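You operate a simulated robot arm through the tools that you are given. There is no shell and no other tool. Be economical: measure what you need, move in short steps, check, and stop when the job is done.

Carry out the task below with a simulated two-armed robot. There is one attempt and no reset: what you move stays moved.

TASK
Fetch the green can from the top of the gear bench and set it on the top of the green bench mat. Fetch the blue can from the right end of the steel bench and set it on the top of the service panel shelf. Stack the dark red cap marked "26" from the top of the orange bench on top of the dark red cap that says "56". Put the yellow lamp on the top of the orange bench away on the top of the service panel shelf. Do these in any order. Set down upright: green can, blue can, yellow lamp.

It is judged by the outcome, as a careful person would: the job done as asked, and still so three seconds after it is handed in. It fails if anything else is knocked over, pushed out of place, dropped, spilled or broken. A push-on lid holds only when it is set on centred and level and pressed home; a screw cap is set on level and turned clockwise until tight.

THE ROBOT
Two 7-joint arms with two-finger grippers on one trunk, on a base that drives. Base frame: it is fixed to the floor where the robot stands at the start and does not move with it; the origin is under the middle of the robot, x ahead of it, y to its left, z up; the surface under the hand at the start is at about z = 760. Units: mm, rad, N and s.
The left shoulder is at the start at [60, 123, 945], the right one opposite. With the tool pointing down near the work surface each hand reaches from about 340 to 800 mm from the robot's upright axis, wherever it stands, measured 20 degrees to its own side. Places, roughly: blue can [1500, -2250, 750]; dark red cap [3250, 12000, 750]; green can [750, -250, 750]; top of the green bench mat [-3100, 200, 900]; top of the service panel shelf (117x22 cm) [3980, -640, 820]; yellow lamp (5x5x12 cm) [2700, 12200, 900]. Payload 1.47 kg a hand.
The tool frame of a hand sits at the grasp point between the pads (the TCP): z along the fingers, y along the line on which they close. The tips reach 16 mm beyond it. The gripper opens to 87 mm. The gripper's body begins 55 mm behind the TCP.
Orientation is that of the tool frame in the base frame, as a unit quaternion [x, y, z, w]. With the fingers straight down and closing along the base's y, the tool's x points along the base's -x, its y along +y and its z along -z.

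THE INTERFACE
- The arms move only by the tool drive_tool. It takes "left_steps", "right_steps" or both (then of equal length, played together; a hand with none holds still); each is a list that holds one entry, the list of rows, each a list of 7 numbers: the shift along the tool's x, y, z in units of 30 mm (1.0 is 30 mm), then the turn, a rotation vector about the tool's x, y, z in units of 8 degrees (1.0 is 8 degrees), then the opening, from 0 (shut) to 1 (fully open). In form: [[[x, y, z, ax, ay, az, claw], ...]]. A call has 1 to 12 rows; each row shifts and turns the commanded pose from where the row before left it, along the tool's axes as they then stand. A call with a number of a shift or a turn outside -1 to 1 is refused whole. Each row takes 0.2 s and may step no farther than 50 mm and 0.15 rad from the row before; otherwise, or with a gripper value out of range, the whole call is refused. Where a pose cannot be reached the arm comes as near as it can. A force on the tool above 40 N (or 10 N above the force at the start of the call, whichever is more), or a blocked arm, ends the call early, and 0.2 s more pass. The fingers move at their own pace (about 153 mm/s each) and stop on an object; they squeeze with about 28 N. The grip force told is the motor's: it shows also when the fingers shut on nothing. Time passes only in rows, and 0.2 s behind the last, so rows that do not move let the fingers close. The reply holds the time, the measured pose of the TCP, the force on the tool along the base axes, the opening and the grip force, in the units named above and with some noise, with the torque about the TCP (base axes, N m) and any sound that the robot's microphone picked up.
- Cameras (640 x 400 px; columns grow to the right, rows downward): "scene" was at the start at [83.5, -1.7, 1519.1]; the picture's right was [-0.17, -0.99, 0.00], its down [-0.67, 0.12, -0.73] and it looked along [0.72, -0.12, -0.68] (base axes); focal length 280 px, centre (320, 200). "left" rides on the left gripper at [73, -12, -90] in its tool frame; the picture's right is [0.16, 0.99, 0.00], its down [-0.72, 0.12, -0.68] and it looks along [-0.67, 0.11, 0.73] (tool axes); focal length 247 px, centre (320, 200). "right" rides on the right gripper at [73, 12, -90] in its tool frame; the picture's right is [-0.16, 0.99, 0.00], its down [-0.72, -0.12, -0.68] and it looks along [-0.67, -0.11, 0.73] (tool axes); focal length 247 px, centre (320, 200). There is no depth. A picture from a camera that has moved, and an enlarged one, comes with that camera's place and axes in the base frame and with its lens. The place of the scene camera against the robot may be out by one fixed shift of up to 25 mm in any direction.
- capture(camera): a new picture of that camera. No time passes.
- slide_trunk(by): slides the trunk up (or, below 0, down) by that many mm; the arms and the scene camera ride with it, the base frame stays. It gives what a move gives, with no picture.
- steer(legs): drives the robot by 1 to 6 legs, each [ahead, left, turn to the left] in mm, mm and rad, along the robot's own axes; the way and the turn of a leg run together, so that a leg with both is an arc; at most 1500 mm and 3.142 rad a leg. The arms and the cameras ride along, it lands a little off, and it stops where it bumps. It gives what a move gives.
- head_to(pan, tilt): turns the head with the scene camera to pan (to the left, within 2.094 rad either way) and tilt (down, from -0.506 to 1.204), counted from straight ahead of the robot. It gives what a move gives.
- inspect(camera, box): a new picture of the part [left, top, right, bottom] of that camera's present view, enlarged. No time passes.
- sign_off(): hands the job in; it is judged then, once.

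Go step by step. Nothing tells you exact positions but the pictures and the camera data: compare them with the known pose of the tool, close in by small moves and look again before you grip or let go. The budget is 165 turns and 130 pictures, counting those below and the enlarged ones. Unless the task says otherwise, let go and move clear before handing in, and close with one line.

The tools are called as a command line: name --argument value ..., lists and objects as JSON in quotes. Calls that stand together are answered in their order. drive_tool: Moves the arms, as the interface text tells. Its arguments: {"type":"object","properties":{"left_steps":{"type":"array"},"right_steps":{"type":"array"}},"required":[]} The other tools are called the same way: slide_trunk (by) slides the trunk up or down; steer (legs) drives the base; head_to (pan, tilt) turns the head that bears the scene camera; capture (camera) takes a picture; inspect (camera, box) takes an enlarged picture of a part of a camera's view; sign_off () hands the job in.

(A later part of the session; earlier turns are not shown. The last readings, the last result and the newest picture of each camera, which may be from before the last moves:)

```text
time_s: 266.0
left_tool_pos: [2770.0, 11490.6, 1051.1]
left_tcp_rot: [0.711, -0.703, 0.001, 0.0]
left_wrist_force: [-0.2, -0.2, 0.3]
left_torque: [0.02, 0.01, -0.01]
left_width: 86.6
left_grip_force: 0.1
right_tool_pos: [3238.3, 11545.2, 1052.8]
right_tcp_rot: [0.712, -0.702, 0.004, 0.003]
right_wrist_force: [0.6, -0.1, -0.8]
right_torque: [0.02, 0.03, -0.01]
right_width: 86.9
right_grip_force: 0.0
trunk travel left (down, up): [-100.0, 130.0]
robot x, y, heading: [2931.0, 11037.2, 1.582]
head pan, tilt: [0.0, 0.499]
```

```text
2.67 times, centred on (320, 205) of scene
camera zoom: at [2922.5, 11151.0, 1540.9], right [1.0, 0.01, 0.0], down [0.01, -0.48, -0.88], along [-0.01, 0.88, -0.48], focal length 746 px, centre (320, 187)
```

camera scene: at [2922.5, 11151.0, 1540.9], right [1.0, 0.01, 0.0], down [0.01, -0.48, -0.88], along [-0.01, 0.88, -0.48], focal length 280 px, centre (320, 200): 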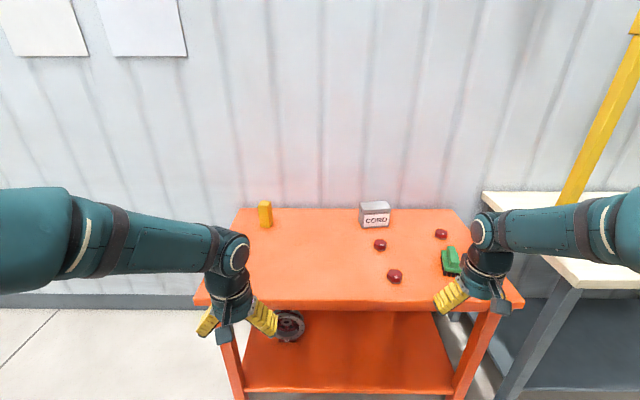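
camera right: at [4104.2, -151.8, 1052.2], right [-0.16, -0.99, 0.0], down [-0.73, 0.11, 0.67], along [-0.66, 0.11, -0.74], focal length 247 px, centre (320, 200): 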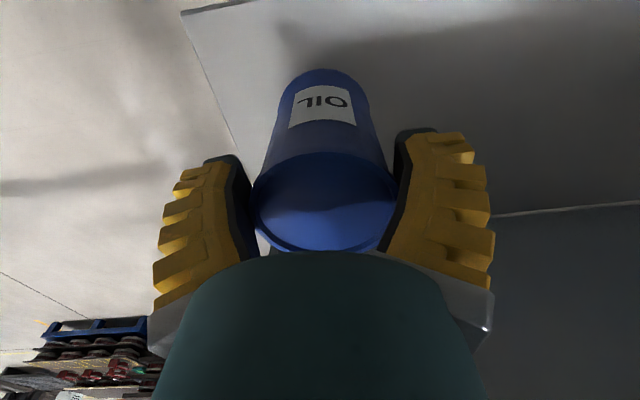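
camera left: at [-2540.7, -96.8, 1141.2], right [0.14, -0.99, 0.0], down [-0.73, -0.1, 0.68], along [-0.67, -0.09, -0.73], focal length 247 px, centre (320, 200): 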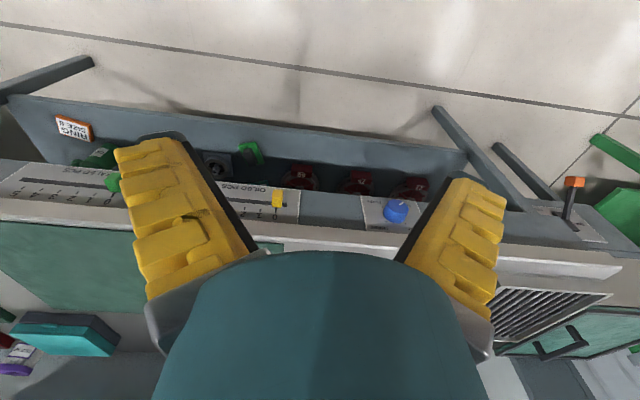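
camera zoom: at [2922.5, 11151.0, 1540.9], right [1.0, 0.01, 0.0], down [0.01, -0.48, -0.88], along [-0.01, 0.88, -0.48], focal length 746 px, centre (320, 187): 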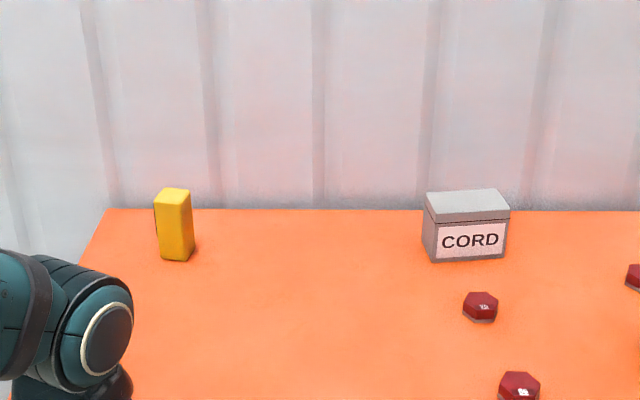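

There are three dark red caps and a yellow lamp. I'll read the cap marks.

inspect --camera "scene" --box '[366, 226, 454, 286]'

```text
6.67 times, centred on (410, 256) of scene
camera zoom: at [2922.5, 11151.0, 1540.9], right [1.0, 0.01, 0.0], down [0.01, -0.48, -0.88], along [-0.01, 0.88, -0.48], focal length 1864 px, centre (-280, -173)
```

zoom: 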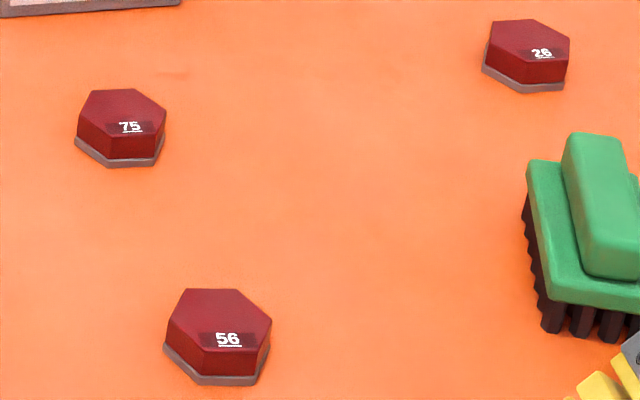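

Cap 26 is the far right one and cap 56 is the front one. I'll move closer and to the right so the right hand can work over both.

steer --legs '[[350, -260, -0.012]]'

capture --camera "right"

head_to --pan -0.2 --tilt 0.7

capture --camera "scene"

```text
time_s: 268.9
left_tool_pos: [3031.1, 11839.3, 1051.0]
left_tcp_rot: [0.709, -0.705, 0.0, 0.002]
left_wrist_force: [0.0, -0.5, -0.1]
left_torque: [-0.01, 0.02, 0.01]
left_width: 86.8
left_grip_force: 0.1
right_tool_pos: [3500.7, 11889.5, 1052.8]
right_tcp_rot: [0.709, -0.706, 0.004, 0.003]
right_wrist_force: [1.4, 0.6, -0.6]
right_torque: [-0.02, -0.02, -0.03]
right_width: 86.9
right_grip_force: 0.0
trunk travel left (down, up): [-100.0, 130.0]
robot x, y, heading: [3189.6, 11385.6, 1.574]
head pan, tilt: [0.0, 0.499]
```

```text
75 pictures are left
camera right: at [3489.3, 11816.9, 1143.5], right [-0.99, 0.15, 0.0], down [0.11, 0.73, 0.67], along [0.11, 0.66, -0.74], focal length 247 px, centre (320, 200)
```

right: 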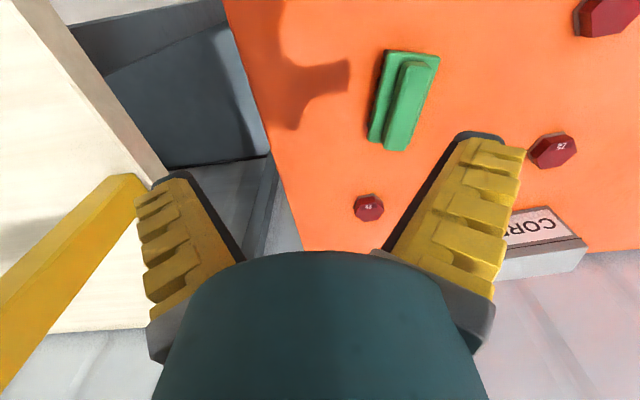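

```text
time_s: 269.6
left_tool_pos: [3030.6, 11839.8, 1051.3]
left_tcp_rot: [0.709, -0.706, 0.0, 0.0]
left_wrist_force: [-0.2, 0.3, 0.5]
left_torque: [0.02, 0.01, -0.02]
left_width: 86.9
left_grip_force: 0.0
right_tool_pos: [3500.6, 11888.5, 1053.9]
right_tcp_rot: [0.708, -0.706, 0.004, 0.003]
right_wrist_force: [0.6, 0.9, -0.2]
right_torque: [0.0, 0.0, -0.01]
right_width: 86.7
right_grip_force: 0.1
trunk travel left (down, up): [-100.0, 130.0]
robot x, y, heading: [3189.7, 11390.8, 1.574]
head pan, tilt: [-0.201, 0.7]
```

```text
74 pictures are left
camera scene: at [3196.9, 11489.8, 1523.2], right [0.98, -0.2, 0.0], down [-0.13, -0.63, -0.77], along [0.15, 0.75, -0.64], focal length 280 px, centre (320, 200)
```

scene: 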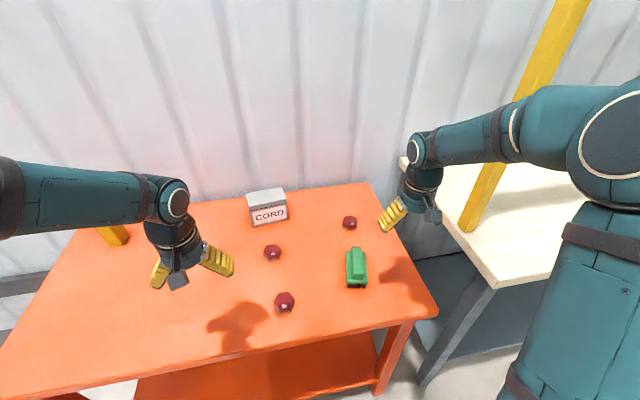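

Triangulating puts cap 26 near (3450, 12155) and cap 56 near (3182, 11900), with tops around z = 800. I'll come 50 mm closer and put the right hand above cap 26.

steer --legs '[[50, 0, 0]]'

drive_tool --right_steps '[[[-0.9, 0.2, 0, 0, 0, 0, 1], [-0.9, 0.2, 0, 0, 0, 0, 1], [-0.9, 0.2, 0, 0, 0, 0, 1], [-0.9, 0.2, 0, 0, 0, 0, 1], [-0.9, 0.2, 0.5, 0, 0, 0, 1], [-0.9, 0.2, 0.9, 0, 0, 0, 1], [-0.7, 0.2, 0.9, 0, 0, 0, 1], [0, 0.2, 0.9, 0, 0, 0, 1], [0, 0, 0, 0, 0, 0, 1]]]'

capture --camera "right"

```text
time_s: 270.6
left_tool_pos: [3031.6, 11890.2, 1050.8]
left_tcp_rot: [0.708, -0.706, 0.001, 0.001]
left_wrist_force: [0.2, 0.5, -0.8]
left_torque: [-0.03, 0.01, 0.02]
left_width: 86.7
left_grip_force: 0.0
right_tool_pos: [3499.2, 11938.9, 1051.7]
right_tcp_rot: [0.708, -0.706, 0.005, 0.004]
right_wrist_force: [-0.7, 1.4, -0.1]
right_torque: [-0.03, -0.02, -0.03]
right_width: 86.9
right_grip_force: 0.0
trunk travel left (down, up): [-100.0, 130.0]
robot x, y, heading: [3189.3, 11429.3, 1.572]
head pan, tilt: [-0.201, 0.7]
```

```text
time_s: 272.6
left_tool_pos: [3029.8, 11888.7, 1051.3]
left_tcp_rot: [0.708, -0.706, 0.0, 0.0]
left_wrist_force: [-0.2, 0.1, -0.3]
left_torque: [0.03, -0.02, -0.02]
left_width: 87.1
left_grip_force: 0.1
right_tool_pos: [3447.5, 12121.3, 956.9]
right_tcp_rot: [0.709, -0.706, 0.003, 0.003]
right_wrist_force: [-0.1, 0.2, 1.1]
right_torque: [-0.06, -0.01, -0.02]
right_width: 87.1
right_grip_force: 0.1
trunk travel left (down, up): [-100.0, 130.0]
robot x, y, heading: [3188.6, 11430.4, 1.575]
head pan, tilt: [-0.201, 0.7]
```

```text
73 pictures are left
camera right: at [3437.5, 12049.0, 1047.7], right [-0.99, 0.15, 0.0], down [0.11, 0.73, 0.67], along [0.11, 0.67, -0.74], focal length 247 px, centre (320, 200)
```

right: 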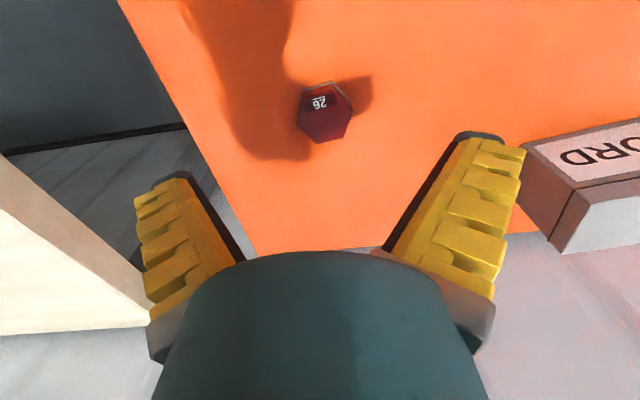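

Cap 26's top is at about (3451, 12158, 797). I'll zoom in on how the hexagon is turned.

inspect --camera "right" --box '[280, 75, 376, 160]'

inspect --camera "scene" --box '[240, 250, 336, 310]'

```text
4.71 times, centred on (328, 118) of right
camera zoom: at [3437.5, 12049.0, 1047.7], right [-0.99, 0.15, 0.0], down [0.11, 0.73, 0.67], along [0.11, 0.67, -0.74], focal length 1162 px, centre (282, 588)
```

zoom: 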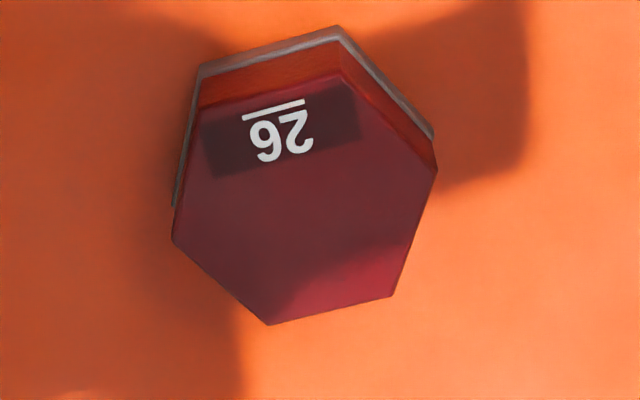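

```text
6.67 times, centred on (288, 280) of scene
camera zoom: at [3196.9, 11539.1, 1523.2], right [0.98, -0.2, 0.0], down [-0.13, -0.63, -0.76], along [0.15, 0.75, -0.64], focal length 1864 px, centre (533, -333)
```

zoom: 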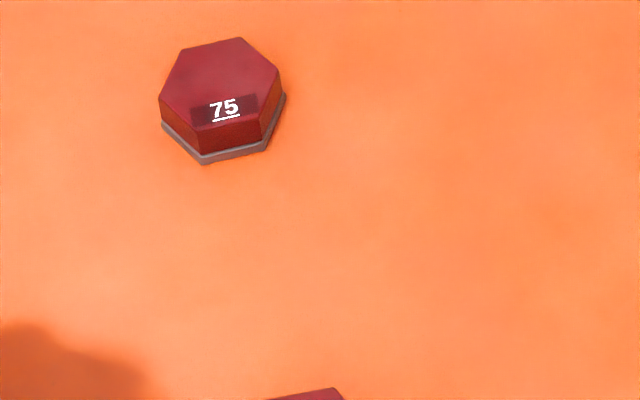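

The cap's flats face -24 degrees from base x and it's 52 mm across flats. I'll turn the hand 24 degrees clockwise, centre over the cap and come down to look.

drive_tool --right_steps '[[[-0.68, -0.08, 0, 0, 0, 0, 1], [-0.68, -0.08, 0, 0, 0, 0, 1], [0, 0, 0, 0, 0, 1, 1], [0, 0, 0, 0, 0, 1, 1], [0, 0, 0, 0, 0, 1, 1], [0, 0, 0.8, 0, 0, 0, 1], [0, 0, 0.8, 0, 0, 0, 1], [0, 0, 0.8, 0, 0, 0, 1], [0, 0, 0, 0, 0, 0, 1]]]'

capture --camera "right"

```text
time_s: 274.6
left_tool_pos: [3030.0, 11888.8, 1050.9]
left_tcp_rot: [0.708, -0.706, 0.001, 0.0]
left_wrist_force: [1.0, -0.3, 0.4]
left_torque: [0.02, 0.03, -0.03]
left_width: 87.0
left_grip_force: 0.1
right_tool_pos: [3455.7, 12159.0, 883.0]
right_tcp_rot: [-0.546, 0.838, -0.004, -0.003]
right_wrist_force: [-0.3, 0.0, -0.1]
right_torque: [0.01, 0.02, -0.03]
right_width: 86.9
right_grip_force: 0.1
trunk travel left (down, up): [-100.0, 130.0]
robot x, y, heading: [3185.7, 11434.9, 1.573]
head pan, tilt: [-0.201, 0.7]
```

```text
70 pictures are left
camera right: at [3415.9, 12098.0, 973.4], right [-0.84, 0.54, -0.01], down [0.4, 0.62, 0.67], along [0.37, 0.56, -0.74], focal length 247 px, centre (320, 200)
```

right: 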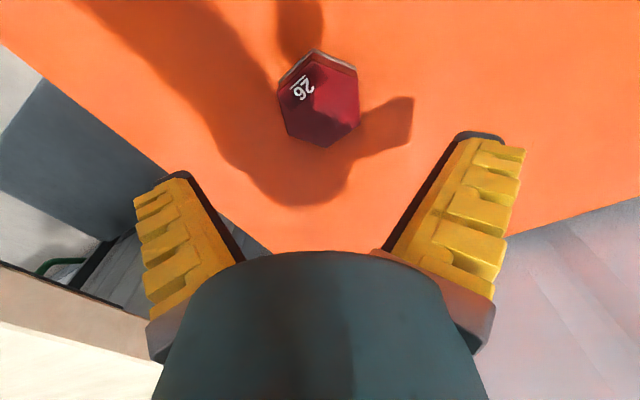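

The flats line up with the fingers and the cap is centred to within a few mm. I'll go down gently and close.

drive_tool --right_steps '[[[0.08, 0.03, 0.7, 0, 0, 0, 1], [0, 0, 0.7, 0, 0, 0, 1], [0, 0, 0.6, 0, 0, 0, 1], [0, 0, 0.3, 0, 0, 0, 1], [0, 0, 0.3, 0, 0, 0, 1], [0, 0, 0.2, 0, 0, 0, 1], [0, 0, 0, 0, 0, 0, 1]]]'

capture --camera "right"

inspect --camera "scene" --box '[280, 150, 440, 250]'

```text
time_s: 276.2
left_tool_pos: [3031.0, 11886.0, 1051.4]
left_tcp_rot: [0.708, -0.706, 0.0, 0.0]
left_wrist_force: [1.2, -0.3, 0.0]
left_torque: [-0.01, -0.01, 0.03]
left_width: 86.8
left_grip_force: 0.0
right_tool_pos: [3454.7, 12156.5, 803.3]
right_tcp_rot: [-0.546, 0.838, -0.001, 0.0]
right_wrist_force: [1.1, -1.0, 27.9]
right_torque: [0.31, 0.62, 0.5]
right_width: 87.4
right_grip_force: 0.2
trunk travel left (down, up): [-100.0, 130.0]
robot x, y, heading: [3188.0, 11433.7, 1.571]
head pan, tilt: [-0.201, 0.7]
```

```text
69 pictures are left
camera right: at [3413.4, 12094.8, 893.0], right [-0.84, 0.54, 0.0], down [0.4, 0.62, 0.68], along [0.37, 0.57, -0.73], focal length 247 px, centre (320, 200)
```

right: 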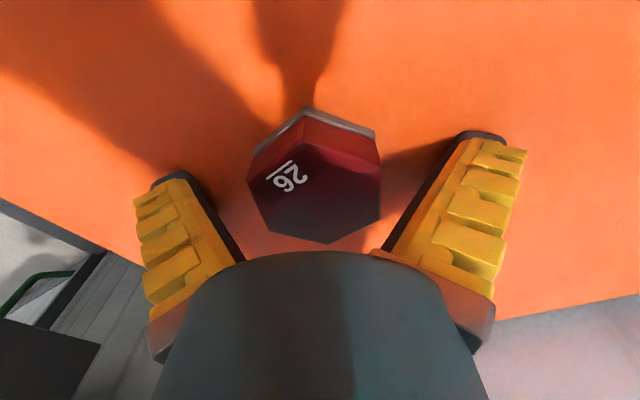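

```text
4.00 times, centred on (360, 200) of scene
camera zoom: at [3196.2, 11536.1, 1523.6], right [0.98, -0.2, 0.0], down [-0.13, -0.63, -0.77], along [0.15, 0.75, -0.64], focal length 1118 px, centre (160, 200)
```

zoom: 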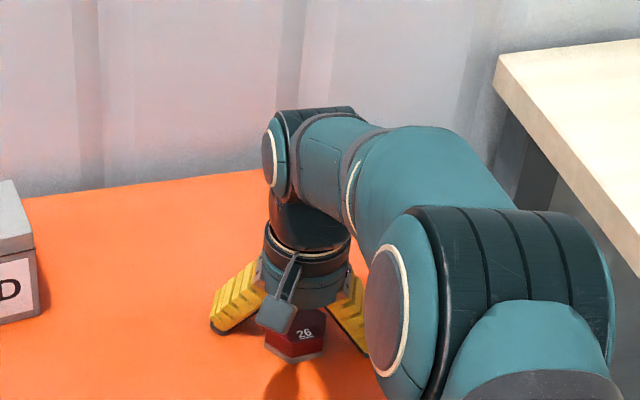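

The fingertips touched the bench at TCP 803, so the bench top is near 786. I'll raise a little, shift 6 mm and close on the cap.

drive_tool --right_steps '[[[0, 0, -0.25, 0, 0, 0, 1], [0.22, 0, 0, 0, 0, 0, 1], [0, 0, 0, 0, 0, 0, 0.8], [0, 0, 0, 0, 0, 0, 0.5], [0, 0, 0, 0, 0, 0, 0.3], [0, 0, 0, 0, 0, 0, 0.3], [0, 0, 0, 0, 0, 0, 0], [0, 0, 0, 0, 0, 0, 0]]]'

capture --camera "right"

```text
time_s: 278.0
left_tool_pos: [3028.7, 11886.6, 1051.8]
left_tcp_rot: [0.708, -0.706, -0.001, -0.001]
left_wrist_force: [0.9, 0.9, -0.2]
left_torque: [-0.03, 0.04, 0.02]
left_width: 86.9
left_grip_force: 0.1
right_tool_pos: [3449.4, 12149.4, 810.6]
right_tcp_rot: [-0.545, 0.838, -0.001, -0.001]
right_wrist_force: [-5.0, 1.6, 36.3]
right_torque: [0.06, 0.1, 0.33]
right_width: 60.9
right_grip_force: 30.3
trunk travel left (down, up): [-100.0, 130.0]
robot x, y, heading: [3189.0, 11434.7, 1.575]
head pan, tilt: [-0.201, 0.7]
```

```text
67 pictures are left
camera right: at [3409.7, 12088.7, 900.8], right [-0.84, 0.54, 0.0], down [0.4, 0.62, 0.68], along [0.37, 0.57, -0.73], focal length 247 px, centre (320, 200)
```

right: 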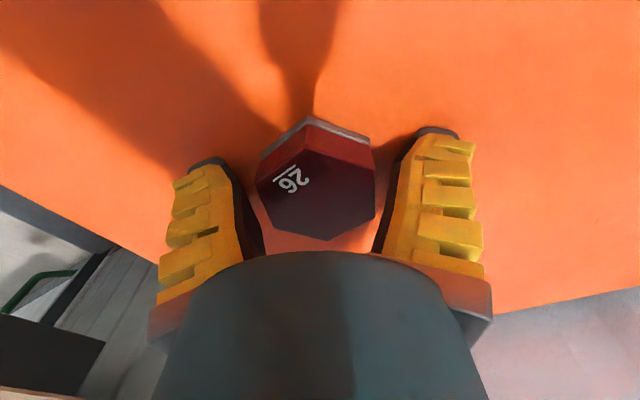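

The tips swing down as they close and are pressing the bench. I'll raise 9 mm and finish closing.

drive_tool --right_steps '[[[0, 0, -0.35, 0, 0, 0, 0.7], [0, 0, 0, 0, 0, 0, 0.6], [0, 0, 0, 0, 0, 0, 0], [0, 0, 0, 0, 0, 0, 0], [0, 0, 0, 0, 0, 0, 0]]]'

capture --camera "right"

inspect --camera "scene" --box '[280, 150, 440, 250]'

```text
time_s: 279.2
left_tool_pos: [3031.6, 11887.2, 1051.7]
left_tcp_rot: [0.709, -0.705, 0.001, 0.001]
left_wrist_force: [-0.5, 0.7, -1.5]
left_torque: [-0.01, -0.01, -0.02]
left_width: 87.3
left_grip_force: 0.0
right_tool_pos: [3451.0, 12151.0, 815.6]
right_tcp_rot: [-0.546, 0.838, -0.005, -0.003]
right_wrist_force: [-1.7, -1.1, 1.1]
right_torque: [0.1, 0.12, 0.06]
right_width: 46.7
right_grip_force: 28.2
trunk travel left (down, up): [-100.0, 130.0]
robot x, y, heading: [3186.6, 11437.2, 1.575]
head pan, tilt: [-0.201, 0.7]
```

```text
66 pictures are left
camera right: at [3411.6, 12089.1, 906.7], right [-0.84, 0.54, -0.01], down [0.4, 0.62, 0.67], along [0.37, 0.56, -0.74], focal length 247 px, centre (320, 200)
```

right: 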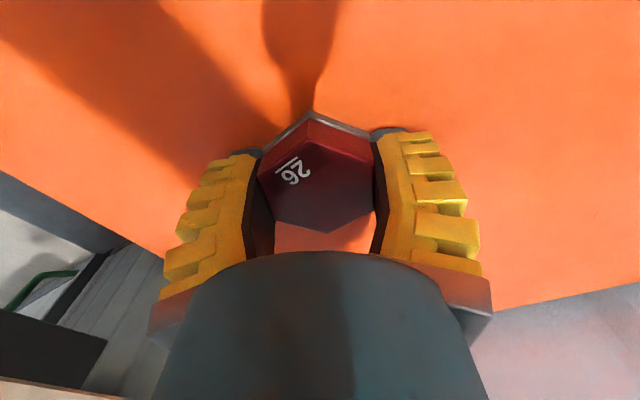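

```text
4.00 times, centred on (360, 200) of scene
camera zoom: at [3196.9, 11538.8, 1523.1], right [0.98, -0.2, 0.0], down [-0.13, -0.63, -0.77], along [0.15, 0.75, -0.64], focal length 1118 px, centre (160, 200)
```

zoom: 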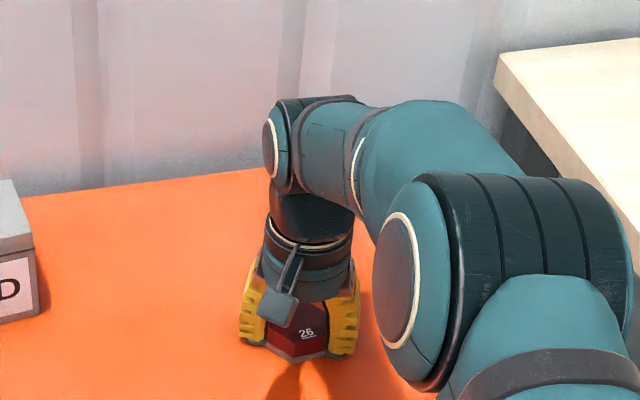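

Gripped squarely at 46.7 mm, with the cap resting on the bench at TCP z = 815.6. I'll lift and check.

drive_tool --right_steps '[[[0, 0, -0.3, 0, 0, 0, 0], [0, 0, -0.6, 0, 0, 0, 0], [0, 0, -0.9, 0, 0, 0, 0], [0, 0, -0.9, 0, 0, 0, 0], [0, 0, -0.9, 0, 0, 0, 0], [0.9, 0, 0, 0, 0, 0, 0], [0.9, 0.3, 0, 0, 0, 0, 0], [0.9, 0.3, 0, 0, 0, 0, 0], [0, 0, 0, 0, 0, 0, 0]]]'

capture --camera "right"

capture --camera "scene"

```text
time_s: 281.2
left_tool_pos: [3030.6, 11889.0, 1051.1]
left_tcp_rot: [0.708, -0.706, 0.0, 0.002]
left_wrist_force: [1.0, 0.2, 0.6]
left_torque: [-0.01, -0.02, 0.02]
left_width: 87.1
left_grip_force: 0.1
right_tool_pos: [3400.4, 12085.2, 926.4]
right_tcp_rot: [-0.546, 0.838, -0.005, -0.003]
right_wrist_force: [-0.1, 0.6, -2.7]
right_torque: [-0.01, 0.0, 0.02]
right_width: 46.6
right_grip_force: 28.0
trunk travel left (down, up): [-100.0, 130.0]
robot x, y, heading: [3188.7, 11432.1, 1.571]
head pan, tilt: [-0.201, 0.7]
```

```text
64 pictures are left
camera right: at [3361.3, 12024.3, 1017.5], right [-0.84, 0.54, -0.01], down [0.4, 0.62, 0.67], along [0.37, 0.56, -0.74], focal length 247 px, centre (320, 200)
```

right: 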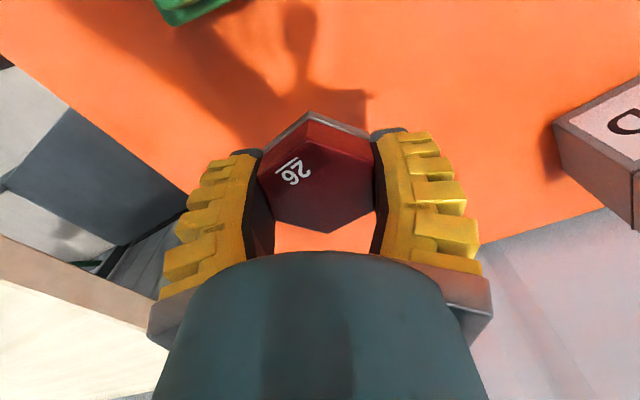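

```text
63 pictures are left
camera scene: at [3197.3, 11539.9, 1523.1], right [0.98, -0.2, 0.0], down [-0.13, -0.63, -0.76], along [0.15, 0.75, -0.64], focal length 280 px, centre (320, 200)
```

scene: 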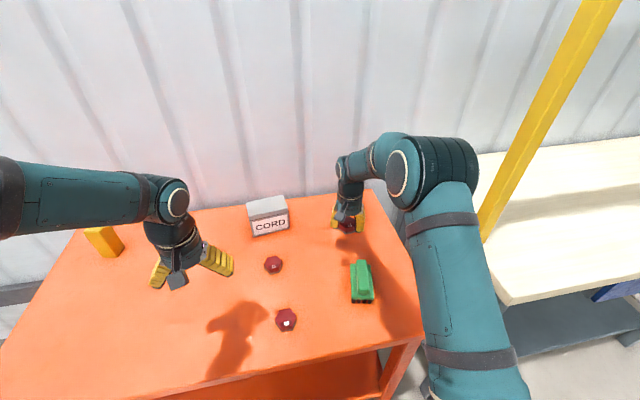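

The cap is held. I'll bring it above cap 56 at about (3188, 11887), and move the left hand out of the way.

drive_tool --right_steps '[[[0, 0, 0, 0, 0, 0, 0], [0, 0, 0, 0, 0, 0, 0], [0.89, 0.38, 0, 0, 0, 0, 0], [0.89, 0.38, 0, 0, 0, 0, 0], [0.89, 0.38, 0, 0, 0, 0, 0], [0.89, 0.38, 0, 0, 0, 0, 0], [0.89, 0.38, 0, 0, 0, 0, 0], [0.89, 0.38, 0, 0, 0, 0, 0], [0.89, 0.38, 0, 0, 0, 0, 0], [0.89, 0.38, 0, 0, 0, 0, 0], [0.89, 0.38, 0, 0, 0, 0, 0], [0.89, 0.38, 0, 0, 0, 0, 0]]]' --left_steps '[[[0, 0.8, 0, 0, 0, 0, 1], [0, 0.8, 0, 0, 0, 0, 1], [0, 0.8, 0, 0, 0, 0, 1], [0, 0.8, 0, 0, 0, 0, 1], [0, 0.8, 0, 0, 0, 0, 1], [0, 0.8, 0, 0, 0, 0, 1], [0, 0.8, 0, 0, 0, 0, 1], [0, 0, 0, 0, 0, 0, 1], [0, 0, 0, 0, 0, 0, 1], [0, 0, 0, 0, 0, 0, 1], [0, 0, 0, 0, 0, 0, 1], [0, 0, 0, 0, 0, 0, 1]]]'

capture --camera "right"

capture --camera "scene"

```text
time_s: 283.8
left_tool_pos: [2861.6, 11888.1, 1050.3]
left_tcp_rot: [0.709, -0.705, 0.0, 0.002]
left_wrist_force: [0.3, -1.5, 0.5]
left_torque: [0.01, -0.01, 0.0]
left_width: 86.9
left_grip_force: 0.0
right_tool_pos: [3190.4, 11887.8, 928.5]
right_tcp_rot: [-0.547, 0.837, -0.005, -0.002]
right_wrist_force: [0.7, 0.3, -2.1]
right_torque: [0.01, 0.01, 0.02]
right_width: 46.7
right_grip_force: 28.8
trunk travel left (down, up): [-100.0, 130.0]
robot x, y, heading: [3189.7, 11430.8, 1.572]
head pan, tilt: [-0.201, 0.7]
```

```text
62 pictures are left
camera right: at [3150.1, 11826.8, 1017.7], right [-0.84, 0.54, -0.01], down [0.4, 0.62, 0.67], along [0.37, 0.56, -0.74], focal length 247 px, centre (320, 200)
```

right: 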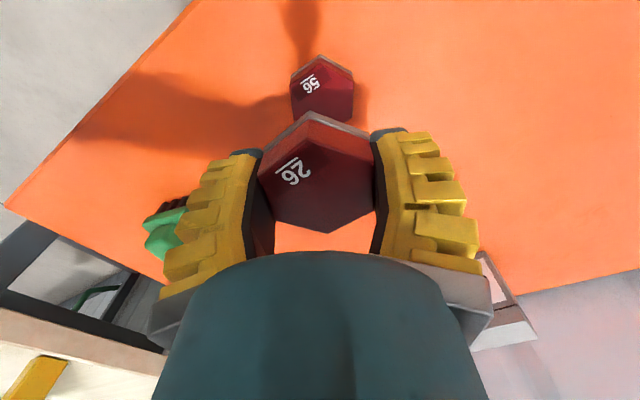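

```text
61 pictures are left
camera scene: at [3196.3, 11538.7, 1523.2], right [0.98, -0.2, 0.0], down [-0.13, -0.63, -0.77], along [0.15, 0.75, -0.64], focal length 280 px, centre (320, 200)
```

scene: 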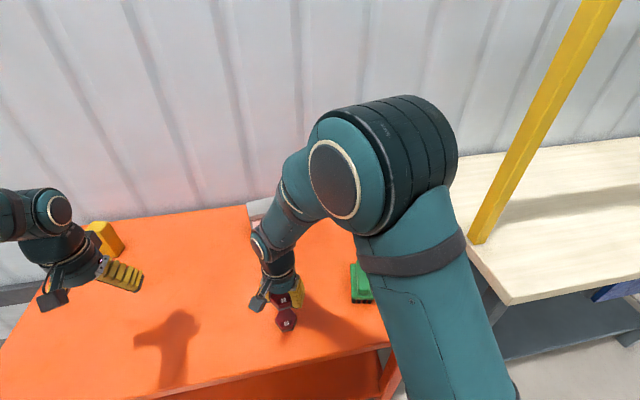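

inspect --camera "right" --box '[240, 40, 400, 140]'

inspect --camera "right" --box '[240, 100, 400, 250]'

```text
4.00 times, centred on (320, 90) of right
camera zoom: at [3150.1, 11826.8, 1017.7], right [-0.84, 0.54, -0.01], down [0.4, 0.62, 0.67], along [0.37, 0.56, -0.74], focal length 988 px, centre (320, 640)
```

zoom: 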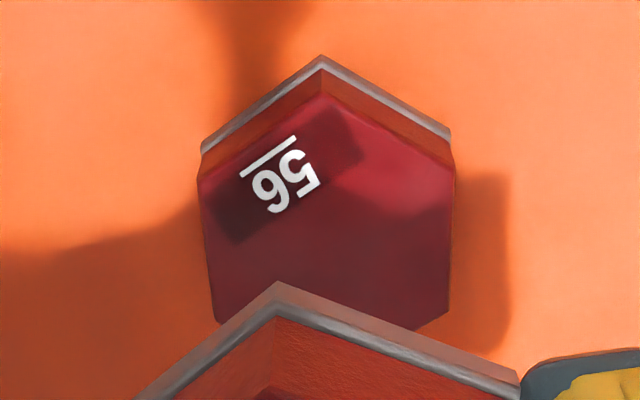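

```text
2.67 times, centred on (320, 175) of right
camera zoom: at [3150.1, 11826.8, 1017.7], right [-0.84, 0.54, -0.01], down [0.4, 0.62, 0.67], along [0.37, 0.56, -0.74], focal length 659 px, centre (320, 267)
```

zoom: 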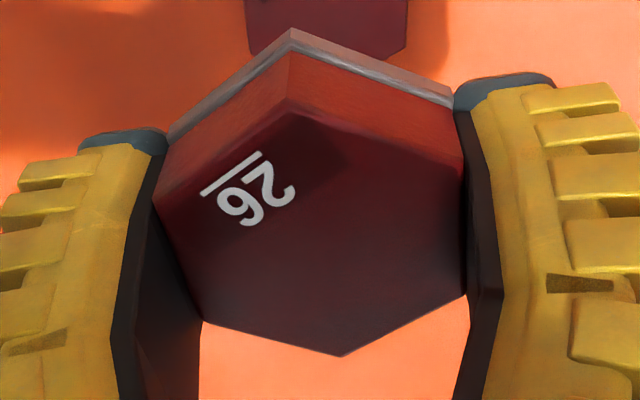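

Both caps are visible. Cap 56 is about 8 degrees turned and about 4 mm off from cap 26. I'll make those corrections and re-measure.

drive_tool --right_steps '[[[0, 0, 0, 0, 0, 1, 0], [-0.14, 0.035, 0, 0, 0, 0, 0], [0, 0, 0, 0, 0, 0, 0]]]'

inspect --camera "right" --box '[224, 40, 416, 240]'

```text
time_s: 284.6
left_tool_pos: [2864.4, 11889.3, 1051.3]
left_tcp_rot: [0.708, -0.706, 0.001, 0.001]
left_wrist_force: [0.2, 0.3, -0.1]
left_torque: [-0.01, -0.03, -0.04]
left_width: 86.8
left_grip_force: 0.1
right_tool_pos: [3190.8, 11890.4, 925.8]
right_tcp_rot: [-0.486, 0.874, -0.004, -0.002]
right_wrist_force: [-0.6, 0.7, -2.5]
right_torque: [0.05, 0.0, 0.0]
right_width: 46.6
right_grip_force: 27.9
trunk travel left (down, up): [-100.0, 130.0]
robot x, y, heading: [3190.2, 11431.3, 1.578]
head pan, tilt: [-0.201, 0.7]
```

```text
2.00 times, centred on (320, 140) of right
camera zoom: at [3142.9, 11836.7, 1016.8], right [-0.76, 0.65, -0.01], down [0.48, 0.56, 0.67], along [0.45, 0.51, -0.74], focal length 494 px, centre (320, 320)
```

zoom: 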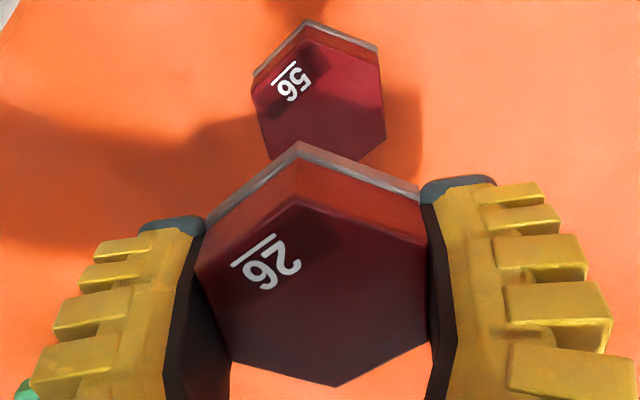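

The alignment is good, within about 1 mm. I'll lower to just above contact, expected at TCP of about 840.

drive_tool --right_steps '[[[0.03, 0.04, 0.5, 0, 0, 0, 0], [0, 0, 0.7, 0, 0, 0, 0], [0, 0, 0.6, 0, 0, 0, 0], [0, 0, 0.5, 0, 0, 0, 0], [0, 0, 0.2, 0, 0, 0, 0], [0, 0, 0, 0, 0, 0, 0]]]'

inspect --camera "right" --box '[224, 60, 416, 260]'

inspect --camera "scene" --box '[230, 270, 340, 340]'

```text
time_s: 286.0
left_tool_pos: [2862.6, 11888.5, 1051.0]
left_tcp_rot: [0.708, -0.706, 0.001, 0.001]
left_wrist_force: [0.2, 0.1, -0.8]
left_torque: [0.0, -0.01, -0.01]
left_width: 86.8
left_grip_force: 0.0
right_tool_pos: [3188.9, 11892.0, 851.4]
right_tcp_rot: [-0.486, 0.874, -0.005, -0.002]
right_wrist_force: [-0.2, 0.4, -3.1]
right_torque: [0.01, 0.0, 0.01]
right_width: 46.8
right_grip_force: 27.6
trunk travel left (down, up): [-100.0, 130.0]
robot x, y, heading: [3186.6, 11434.4, 1.577]
head pan, tilt: [-0.201, 0.7]
```

```text
2.00 times, centred on (320, 160) of right
camera zoom: at [3141.7, 11836.4, 941.6], right [-0.76, 0.65, -0.01], down [0.48, 0.56, 0.67], along [0.45, 0.51, -0.74], focal length 494 px, centre (320, 280)
```

zoom: 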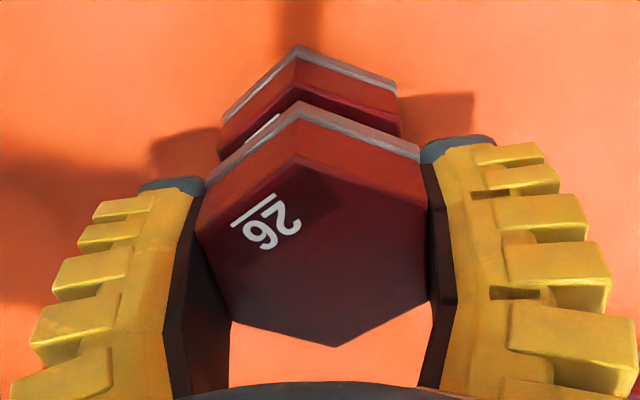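

```text
5.71 times, centred on (285, 305) of scene
camera zoom: at [3196.9, 11539.3, 1523.2], right [0.98, -0.2, 0.0], down [-0.13, -0.63, -0.76], along [0.15, 0.75, -0.64], focal length 1598 px, centre (520, -400)
```

zoom: 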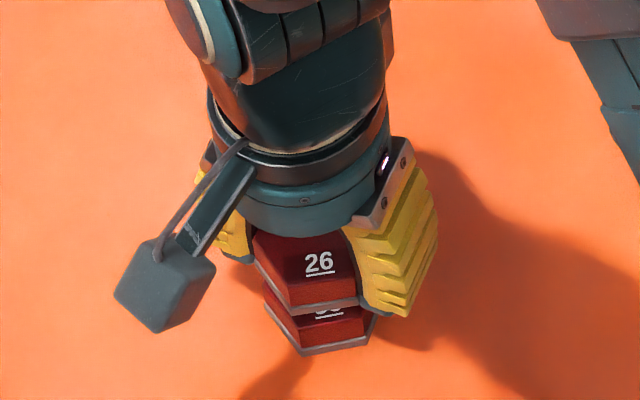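

The flanges agree to 1–2 mm. I'll make a small correction and ease down onto cap 56.

drive_tool --right_steps '[[[0, -0.06, 0.1, 0, 0, 0, 0], [0, 0, 0.1, 0, 0, 0, 0], [0, 0, 0.08, 0, 0, 0, 0], [0, 0, 0, 0, 0, 0, 0]]]'

drive_tool --right_steps '[[[0, 0, 0.07, 0, 0, 0, 0], [0, 0, 0, 0, 0, 0, 0]]]'

inspect --camera "scene" --box '[230, 270, 340, 340]'

```text
time_s: 287.0
left_tool_pos: [2865.8, 11889.5, 1051.4]
left_tcp_rot: [0.708, -0.706, 0.0, 0.001]
left_wrist_force: [0.0, 1.3, 0.1]
left_torque: [0.01, -0.01, 0.01]
left_width: 86.7
left_grip_force: 0.1
right_tool_pos: [3190.2, 11889.2, 841.8]
right_tcp_rot: [-0.486, 0.874, -0.004, -0.003]
right_wrist_force: [0.1, 0.8, -2.1]
right_torque: [0.0, -0.02, 0.02]
right_width: 46.7
right_grip_force: 27.9
trunk travel left (down, up): [-100.0, 130.0]
robot x, y, heading: [3183.4, 11433.2, 1.572]
head pan, tilt: [-0.201, 0.7]
```

```text
time_s: 287.6
left_tool_pos: [2863.4, 11888.3, 1049.8]
left_tcp_rot: [0.709, -0.705, 0.0, 0.001]
left_wrist_force: [0.7, 0.1, 0.1]
left_torque: [0.0, 0.03, 0.02]
left_width: 87.0
left_grip_force: 0.1
right_tool_pos: [3190.5, 11888.8, 840.4]
right_tcp_rot: [-0.487, 0.874, -0.005, -0.003]
right_wrist_force: [-0.1, -0.6, -2.6]
right_torque: [0.05, 0.03, 0.03]
right_width: 47.0
right_grip_force: 28.1
trunk travel left (down, up): [-100.0, 130.0]
robot x, y, heading: [3189.2, 11433.7, 1.576]
head pan, tilt: [-0.201, 0.7]
```

```text
5.71 times, centred on (285, 305) of scene
camera zoom: at [3196.9, 11539.3, 1523.2], right [0.98, -0.2, 0.0], down [-0.13, -0.63, -0.76], along [0.15, 0.75, -0.64], focal length 1598 px, centre (520, -400)
```

zoom: 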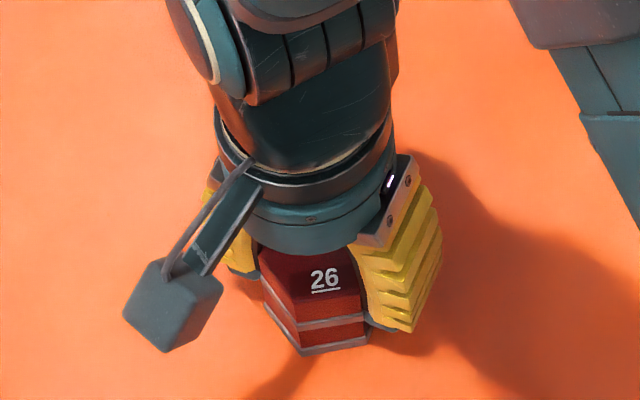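

Very well aligned now. Continuing down to contact.

drive_tool --right_steps '[[[0, 0, 0.07, 0, 0, 0, 0], [0, 0, 0, 0, 0, 0, 0]]]'

drive_tool --right_steps '[[[0, 0, 0.07, 0, 0, 0, 0], [0, 0, 0, 0, 0, 0, 0]]]'

```text
time_s: 288.2
left_tool_pos: [2863.3, 11887.9, 1051.4]
left_tcp_rot: [0.708, -0.706, 0.001, 0.0]
left_wrist_force: [-0.6, 0.3, -0.4]
left_torque: [0.02, 0.02, -0.01]
left_width: 86.7
left_grip_force: 0.1
right_tool_pos: [3190.3, 11889.8, 839.9]
right_tcp_rot: [-0.486, 0.874, -0.005, -0.002]
right_wrist_force: [-0.1, -2.3, 9.0]
right_torque: [-0.31, 0.05, 0.0]
right_width: 47.0
right_grip_force: 28.1
trunk travel left (down, up): [-100.0, 130.0]
robot x, y, heading: [3186.3, 11432.2, 1.576]
head pan, tilt: [-0.201, 0.7]
```

```text
time_s: 288.8
left_tool_pos: [2863.9, 11889.2, 1050.6]
left_tcp_rot: [0.708, -0.706, 0.0, 0.0]
left_wrist_force: [-0.8, -0.4, -0.5]
left_torque: [0.03, -0.02, -0.01]
left_width: 87.1
left_grip_force: 0.1
right_tool_pos: [3191.1, 11888.3, 838.0]
right_tcp_rot: [-0.488, 0.873, -0.003, -0.002]
right_wrist_force: [-2.7, -0.1, 14.4]
right_torque: [-0.01, 0.06, 0.02]
right_width: 47.5
right_grip_force: 27.8
trunk travel left (down, up): [-100.0, 130.0]
robot x, y, heading: [3188.7, 11433.8, 1.575]
head pan, tilt: [-0.201, 0.7]
```

Seated at the expected height. I'll ease off, open gradually and lift away.

drive_tool --right_steps '[[[0, 0, -0.07, 0, 0, 0, 0], [0, 0, 0, 0, 0, 0, 0.56], [0, 0, 0, 0, 0, 0, 0.65], [0, 0, 0, 0, 0, 0, 0.85], [0, 0, 0, 0, 0, 0, 1], [0, 0, -0.3, 0, 0, 0, 1], [0, 0, -0.6, 0, 0, 0, 1], [0, 0, -0.9, 0, 0, 0, 1], [0, 0, -0.9, 0, 0, 0, 1], [0, 0, -0.9, 0, 0, 0, 1], [0, 0, 0, 0, 0, 0, 1]]]'

capture --camera "right"

inspect --camera "scene" --box '[230, 270, 340, 340]'

```text
time_s: 291.2
left_tool_pos: [2864.1, 11889.1, 1050.9]
left_tcp_rot: [0.708, -0.706, 0.001, 0.0]
left_wrist_force: [0.6, 0.5, -0.2]
left_torque: [-0.05, 0.02, 0.0]
left_width: 87.0
left_grip_force: 0.1
right_tool_pos: [3189.6, 11889.6, 948.6]
right_tcp_rot: [-0.486, 0.874, -0.004, -0.003]
right_wrist_force: [0.2, 0.5, -0.3]
right_torque: [0.0, -0.01, 0.0]
right_width: 86.9
right_grip_force: 0.1
trunk travel left (down, up): [-100.0, 130.0]
robot x, y, heading: [3190.9, 11432.4, 1.576]
head pan, tilt: [-0.201, 0.7]
```

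```text
54 pictures are left
camera right: at [3141.8, 11835.0, 1039.0], right [-0.76, 0.65, -0.01], down [0.48, 0.56, 0.67], along [0.45, 0.51, -0.74], focal length 247 px, centre (320, 200)
```

right: 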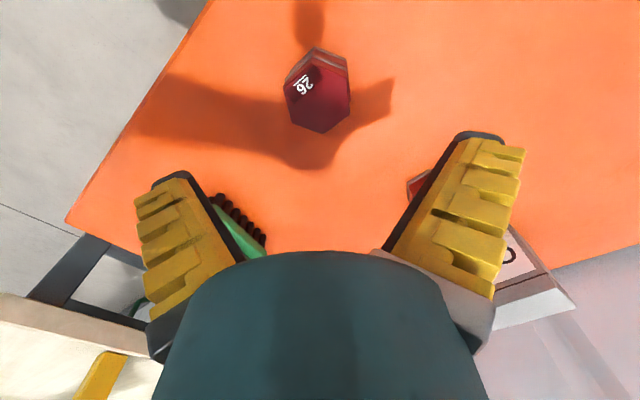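

```text
5.71 times, centred on (285, 305) of scene
camera zoom: at [3196.8, 11539.5, 1523.1], right [0.98, -0.2, 0.0], down [-0.13, -0.63, -0.76], along [0.15, 0.75, -0.64], focal length 1598 px, centre (520, -400)
```

zoom: 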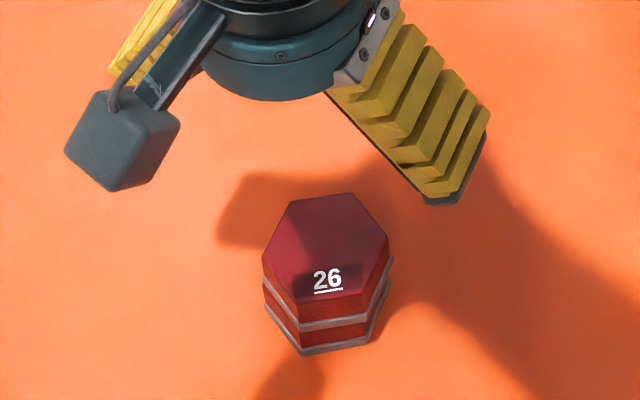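

The stack is neat and aligned. Next comes the lamp on the left: I'll rotate the right hand back and raise it, shift the base left, and look with the left camera.

drive_tool --right_steps '[[[0, 0, -0.9, 0, 0, -1, 1], [0, 0, -0.9, 0, 0, -1, 1], [0, 0, -0.9, 0, 0, -1, 1], [0, 0, -0.9, 0, 0, -1, 1], [0, -0.9, 0, 0, 0, 0, 1], [0, -0.9, 0, 0, 0, 0, 1], [0, -0.9, 0, 0, 0, 0, 1], [0, -0.9, 0, 0, 0, 0, 1], [0, -0.9, 0, 0, 0, 0, 1], [0, -0.9, 0, 0, 0, 0, 1], [0, -0.9, 0, 0, 0, 0, 1], [0, 0, 0, 0, 0, 0, 1]]]'

steer --legs '[[0, 310, 0]]'

capture --camera "left"

head_to --pan 0.25 --tilt 0.7

capture --camera "scene"

```text
time_s: 293.8
left_tool_pos: [2864.0, 11889.7, 1050.6]
left_tcp_rot: [0.709, -0.706, 0.001, 0.0]
left_wrist_force: [0.0, -0.6, -0.1]
left_torque: [-0.04, -0.01, -0.02]
left_width: 87.1
left_grip_force: 0.0
right_tool_pos: [3379.7, 11893.1, 1056.4]
right_tcp_rot: [0.709, -0.706, 0.004, 0.003]
right_wrist_force: [-0.9, -0.9, -1.0]
right_torque: [-0.03, -0.01, 0.0]
right_width: 87.2
right_grip_force: 0.1
trunk travel left (down, up): [-100.0, 130.0]
robot x, y, heading: [3185.9, 11433.5, 1.572]
head pan, tilt: [-0.201, 0.7]
```

```text
time_s: 297.1
left_tool_pos: [2554.7, 11887.1, 1050.0]
left_tcp_rot: [0.709, -0.705, 0.001, 0.001]
left_wrist_force: [-0.7, -0.5, 0.8]
left_torque: [0.02, -0.01, -0.02]
left_width: 87.2
left_grip_force: 0.0
right_tool_pos: [3070.4, 11891.6, 1056.9]
right_tcp_rot: [0.709, -0.705, 0.004, 0.004]
right_wrist_force: [0.0, -0.4, 0.6]
right_torque: [-0.01, 0.01, 0.03]
right_width: 86.9
right_grip_force: 0.1
trunk travel left (down, up): [-100.0, 130.0]
robot x, y, heading: [2881.1, 11432.8, 1.573]
head pan, tilt: [-0.201, 0.7]
```

```text
52 pictures are left
camera left: at [2567.1, 11813.3, 1140.3], right [-0.99, -0.16, 0.0], down [-0.12, 0.72, 0.68], along [-0.11, 0.67, -0.73], focal length 247 px, centre (320, 200)
```

left: 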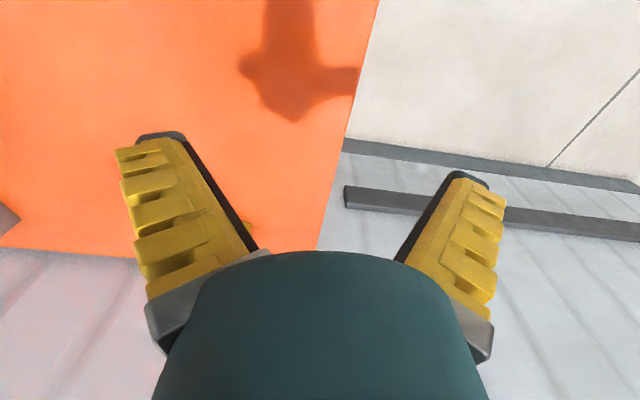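

```text
time_s: 298.0
left_tool_pos: [2555.9, 11887.2, 1049.6]
left_tcp_rot: [0.709, -0.705, 0.001, 0.0]
left_wrist_force: [-0.6, 0.1, -0.8]
left_torque: [0.01, 0.03, -0.02]
left_width: 87.0
left_grip_force: 0.1
right_tool_pos: [3070.0, 11892.8, 1057.0]
right_tcp_rot: [0.709, -0.705, 0.004, 0.003]
right_wrist_force: [-0.2, 0.0, -0.3]
right_torque: [-0.01, -0.03, 0.01]
right_width: 87.2
right_grip_force: 0.1
trunk travel left (down, up): [-100.0, 130.0]
robot x, y, heading: [2881.3, 11431.0, 1.574]
head pan, tilt: [0.25, 0.7]
```

```text
51 pictures are left
camera scene: at [2850.8, 11537.1, 1523.2], right [0.97, 0.25, 0.0], down [0.16, -0.62, -0.76], along [-0.19, 0.74, -0.64], focal length 280 px, centre (320, 200)
```

scene: 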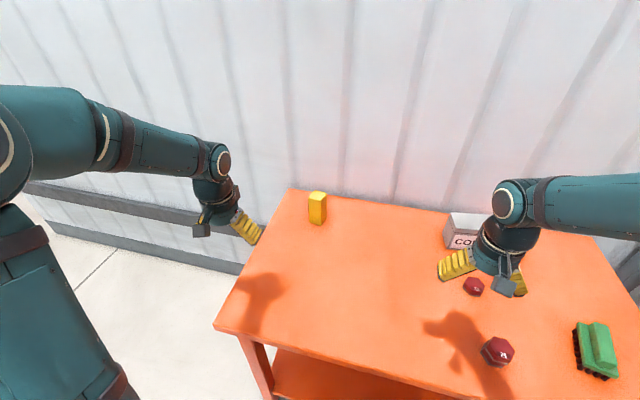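

The lamp is near (2660, 12224) with its top at about z = 917. I'll come 25 mm closer and bring the left hand short of it for a look.

steer --legs '[[25, 0, 0]]'

drive_tool --left_steps '[[[-0.8, -0.36, 0, 0, 0, 0, 1], [-0.8, -0.36, 0, 0, 0, 0, 1], [-0.8, -0.36, 0, 0, 0, 0, 1], [-0.8, -0.36, 0, 0, 0, 0, 1], [-0.8, -0.36, 0, 0, 0, 0, 1], [-0.8, -0.36, 0, 0, 0, 0, 1], [-0.8, -0.36, 0, 0, 0, 0, 1], [-0.8, -0.36, 0, 0, 0, 0, 1], [-0.8, -0.36, 0, 0, 0, 0, 1], [-0.8, -0.36, 0, 0, 0, 0, 1], [0, 0, 0, 0, 0, 0, 1]]]'

capture --camera "left"

```text
time_s: 298.8
left_tool_pos: [2555.9, 11913.6, 1050.3]
left_tcp_rot: [0.71, -0.704, 0.002, 0.001]
left_wrist_force: [-0.4, 0.9, -0.4]
left_torque: [-0.02, 0.0, -0.02]
left_width: 87.1
left_grip_force: 0.1
right_tool_pos: [3069.9, 11919.2, 1055.7]
right_tcp_rot: [0.709, -0.705, 0.005, 0.004]
right_wrist_force: [0.3, 0.5, -0.3]
right_torque: [-0.04, 0.01, 0.02]
right_width: 86.8
right_grip_force: 0.2
trunk travel left (down, up): [-100.0, 130.0]
robot x, y, heading: [2877.0, 11458.1, 1.576]
head pan, tilt: [0.25, 0.7]
```

```text
time_s: 301.2
left_tool_pos: [2662.8, 12151.2, 1048.8]
left_tcp_rot: [0.709, -0.705, 0.0, 0.0]
left_wrist_force: [-0.1, 0.0, -0.1]
left_torque: [0.02, 0.03, 0.03]
left_width: 86.9
left_grip_force: 0.0
right_tool_pos: [3070.7, 11917.7, 1057.2]
right_tcp_rot: [0.71, -0.704, 0.005, 0.004]
right_wrist_force: [0.6, -0.8, 0.0]
right_torque: [-0.02, -0.02, 0.0]
right_width: 86.9
right_grip_force: 0.1
trunk travel left (down, up): [-100.0, 130.0]
robot x, y, heading: [2881.0, 11456.8, 1.573]
head pan, tilt: [0.25, 0.7]
```

```text
50 pictures are left
camera left: at [2675.4, 12078.1, 1139.3], right [-0.99, -0.16, 0.0], down [-0.12, 0.72, 0.68], along [-0.11, 0.67, -0.73], focal length 247 px, centre (320, 200)
```

left: 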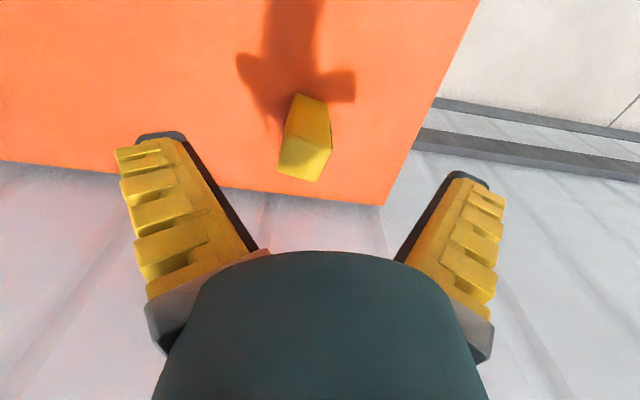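

inspect --camera "left" --box '[256, 80, 366, 190]'

```text
3.64 times, centred on (311, 135) of left
camera zoom: at [2675.4, 12078.1, 1139.3], right [-0.99, -0.16, 0.0], down [-0.12, 0.72, 0.68], along [-0.11, 0.67, -0.73], focal length 898 px, centre (353, 436)
```

zoom: 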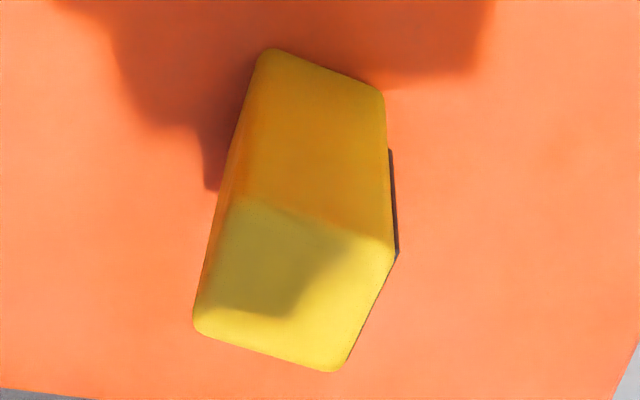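

The lamp centre is at (2669, 12228), turned about 10 degrees clockwise and about 47 mm wide. I'll align above it and come down partway.

drive_tool --left_steps '[[[-0.86, -0.07, 0, 0, 0, 0, 1], [-0.86, -0.07, 0, 0, 0, 0, 1], [-0.86, -0.06, 0, 0, 0, 0, 1], [0, 0, 0, 0, 0, 0.65, 1], [0, 0, 0, 0, 0, 0.65, 1], [0, 0, 0.8, 0, 0, 0, 1], [0, 0, 0.8, 0, 0, 0, 1], [0, 0, 0.8, 0, 0, 0, 1], [0, 0, 0, 0, 0, 0, 1]]]'

capture --camera "left"

```text
time_s: 303.2
left_tool_pos: [2664.8, 12205.0, 979.2]
left_tcp_rot: [-0.642, 0.767, -0.001, 0.001]
left_wrist_force: [0.3, -1.1, -0.3]
left_torque: [0.0, -0.01, 0.01]
left_width: 86.9
left_grip_force: 0.0
left hand out of reach, approached as far as the arm can: row 3
right_tool_pos: [3070.4, 11916.7, 1057.9]
right_tcp_rot: [0.709, -0.705, 0.003, 0.004]
right_wrist_force: [0.7, 0.7, 0.0]
right_torque: [-0.04, 0.0, 0.0]
right_width: 86.8
right_grip_force: 0.0
trunk travel left (down, up): [-100.0, 130.0]
robot x, y, heading: [2880.2, 11459.4, 1.575]
head pan, tilt: [0.25, 0.7]
```

```text
48 pictures are left
camera left: at [2664.3, 12130.3, 1069.6], right [-1.0, 0.02, 0.0], down [0.01, 0.73, 0.68], along [0.01, 0.68, -0.73], focal length 247 px, centre (320, 200)
```

left: 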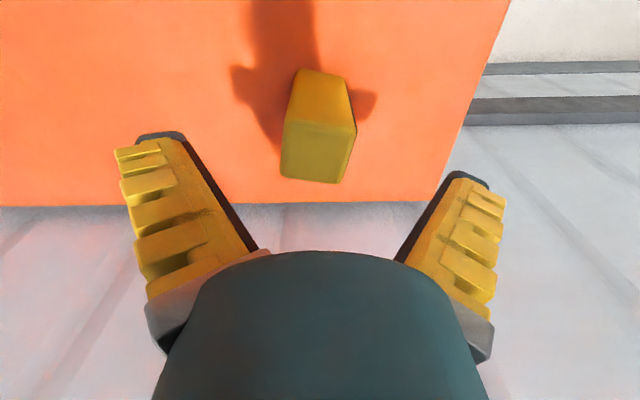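

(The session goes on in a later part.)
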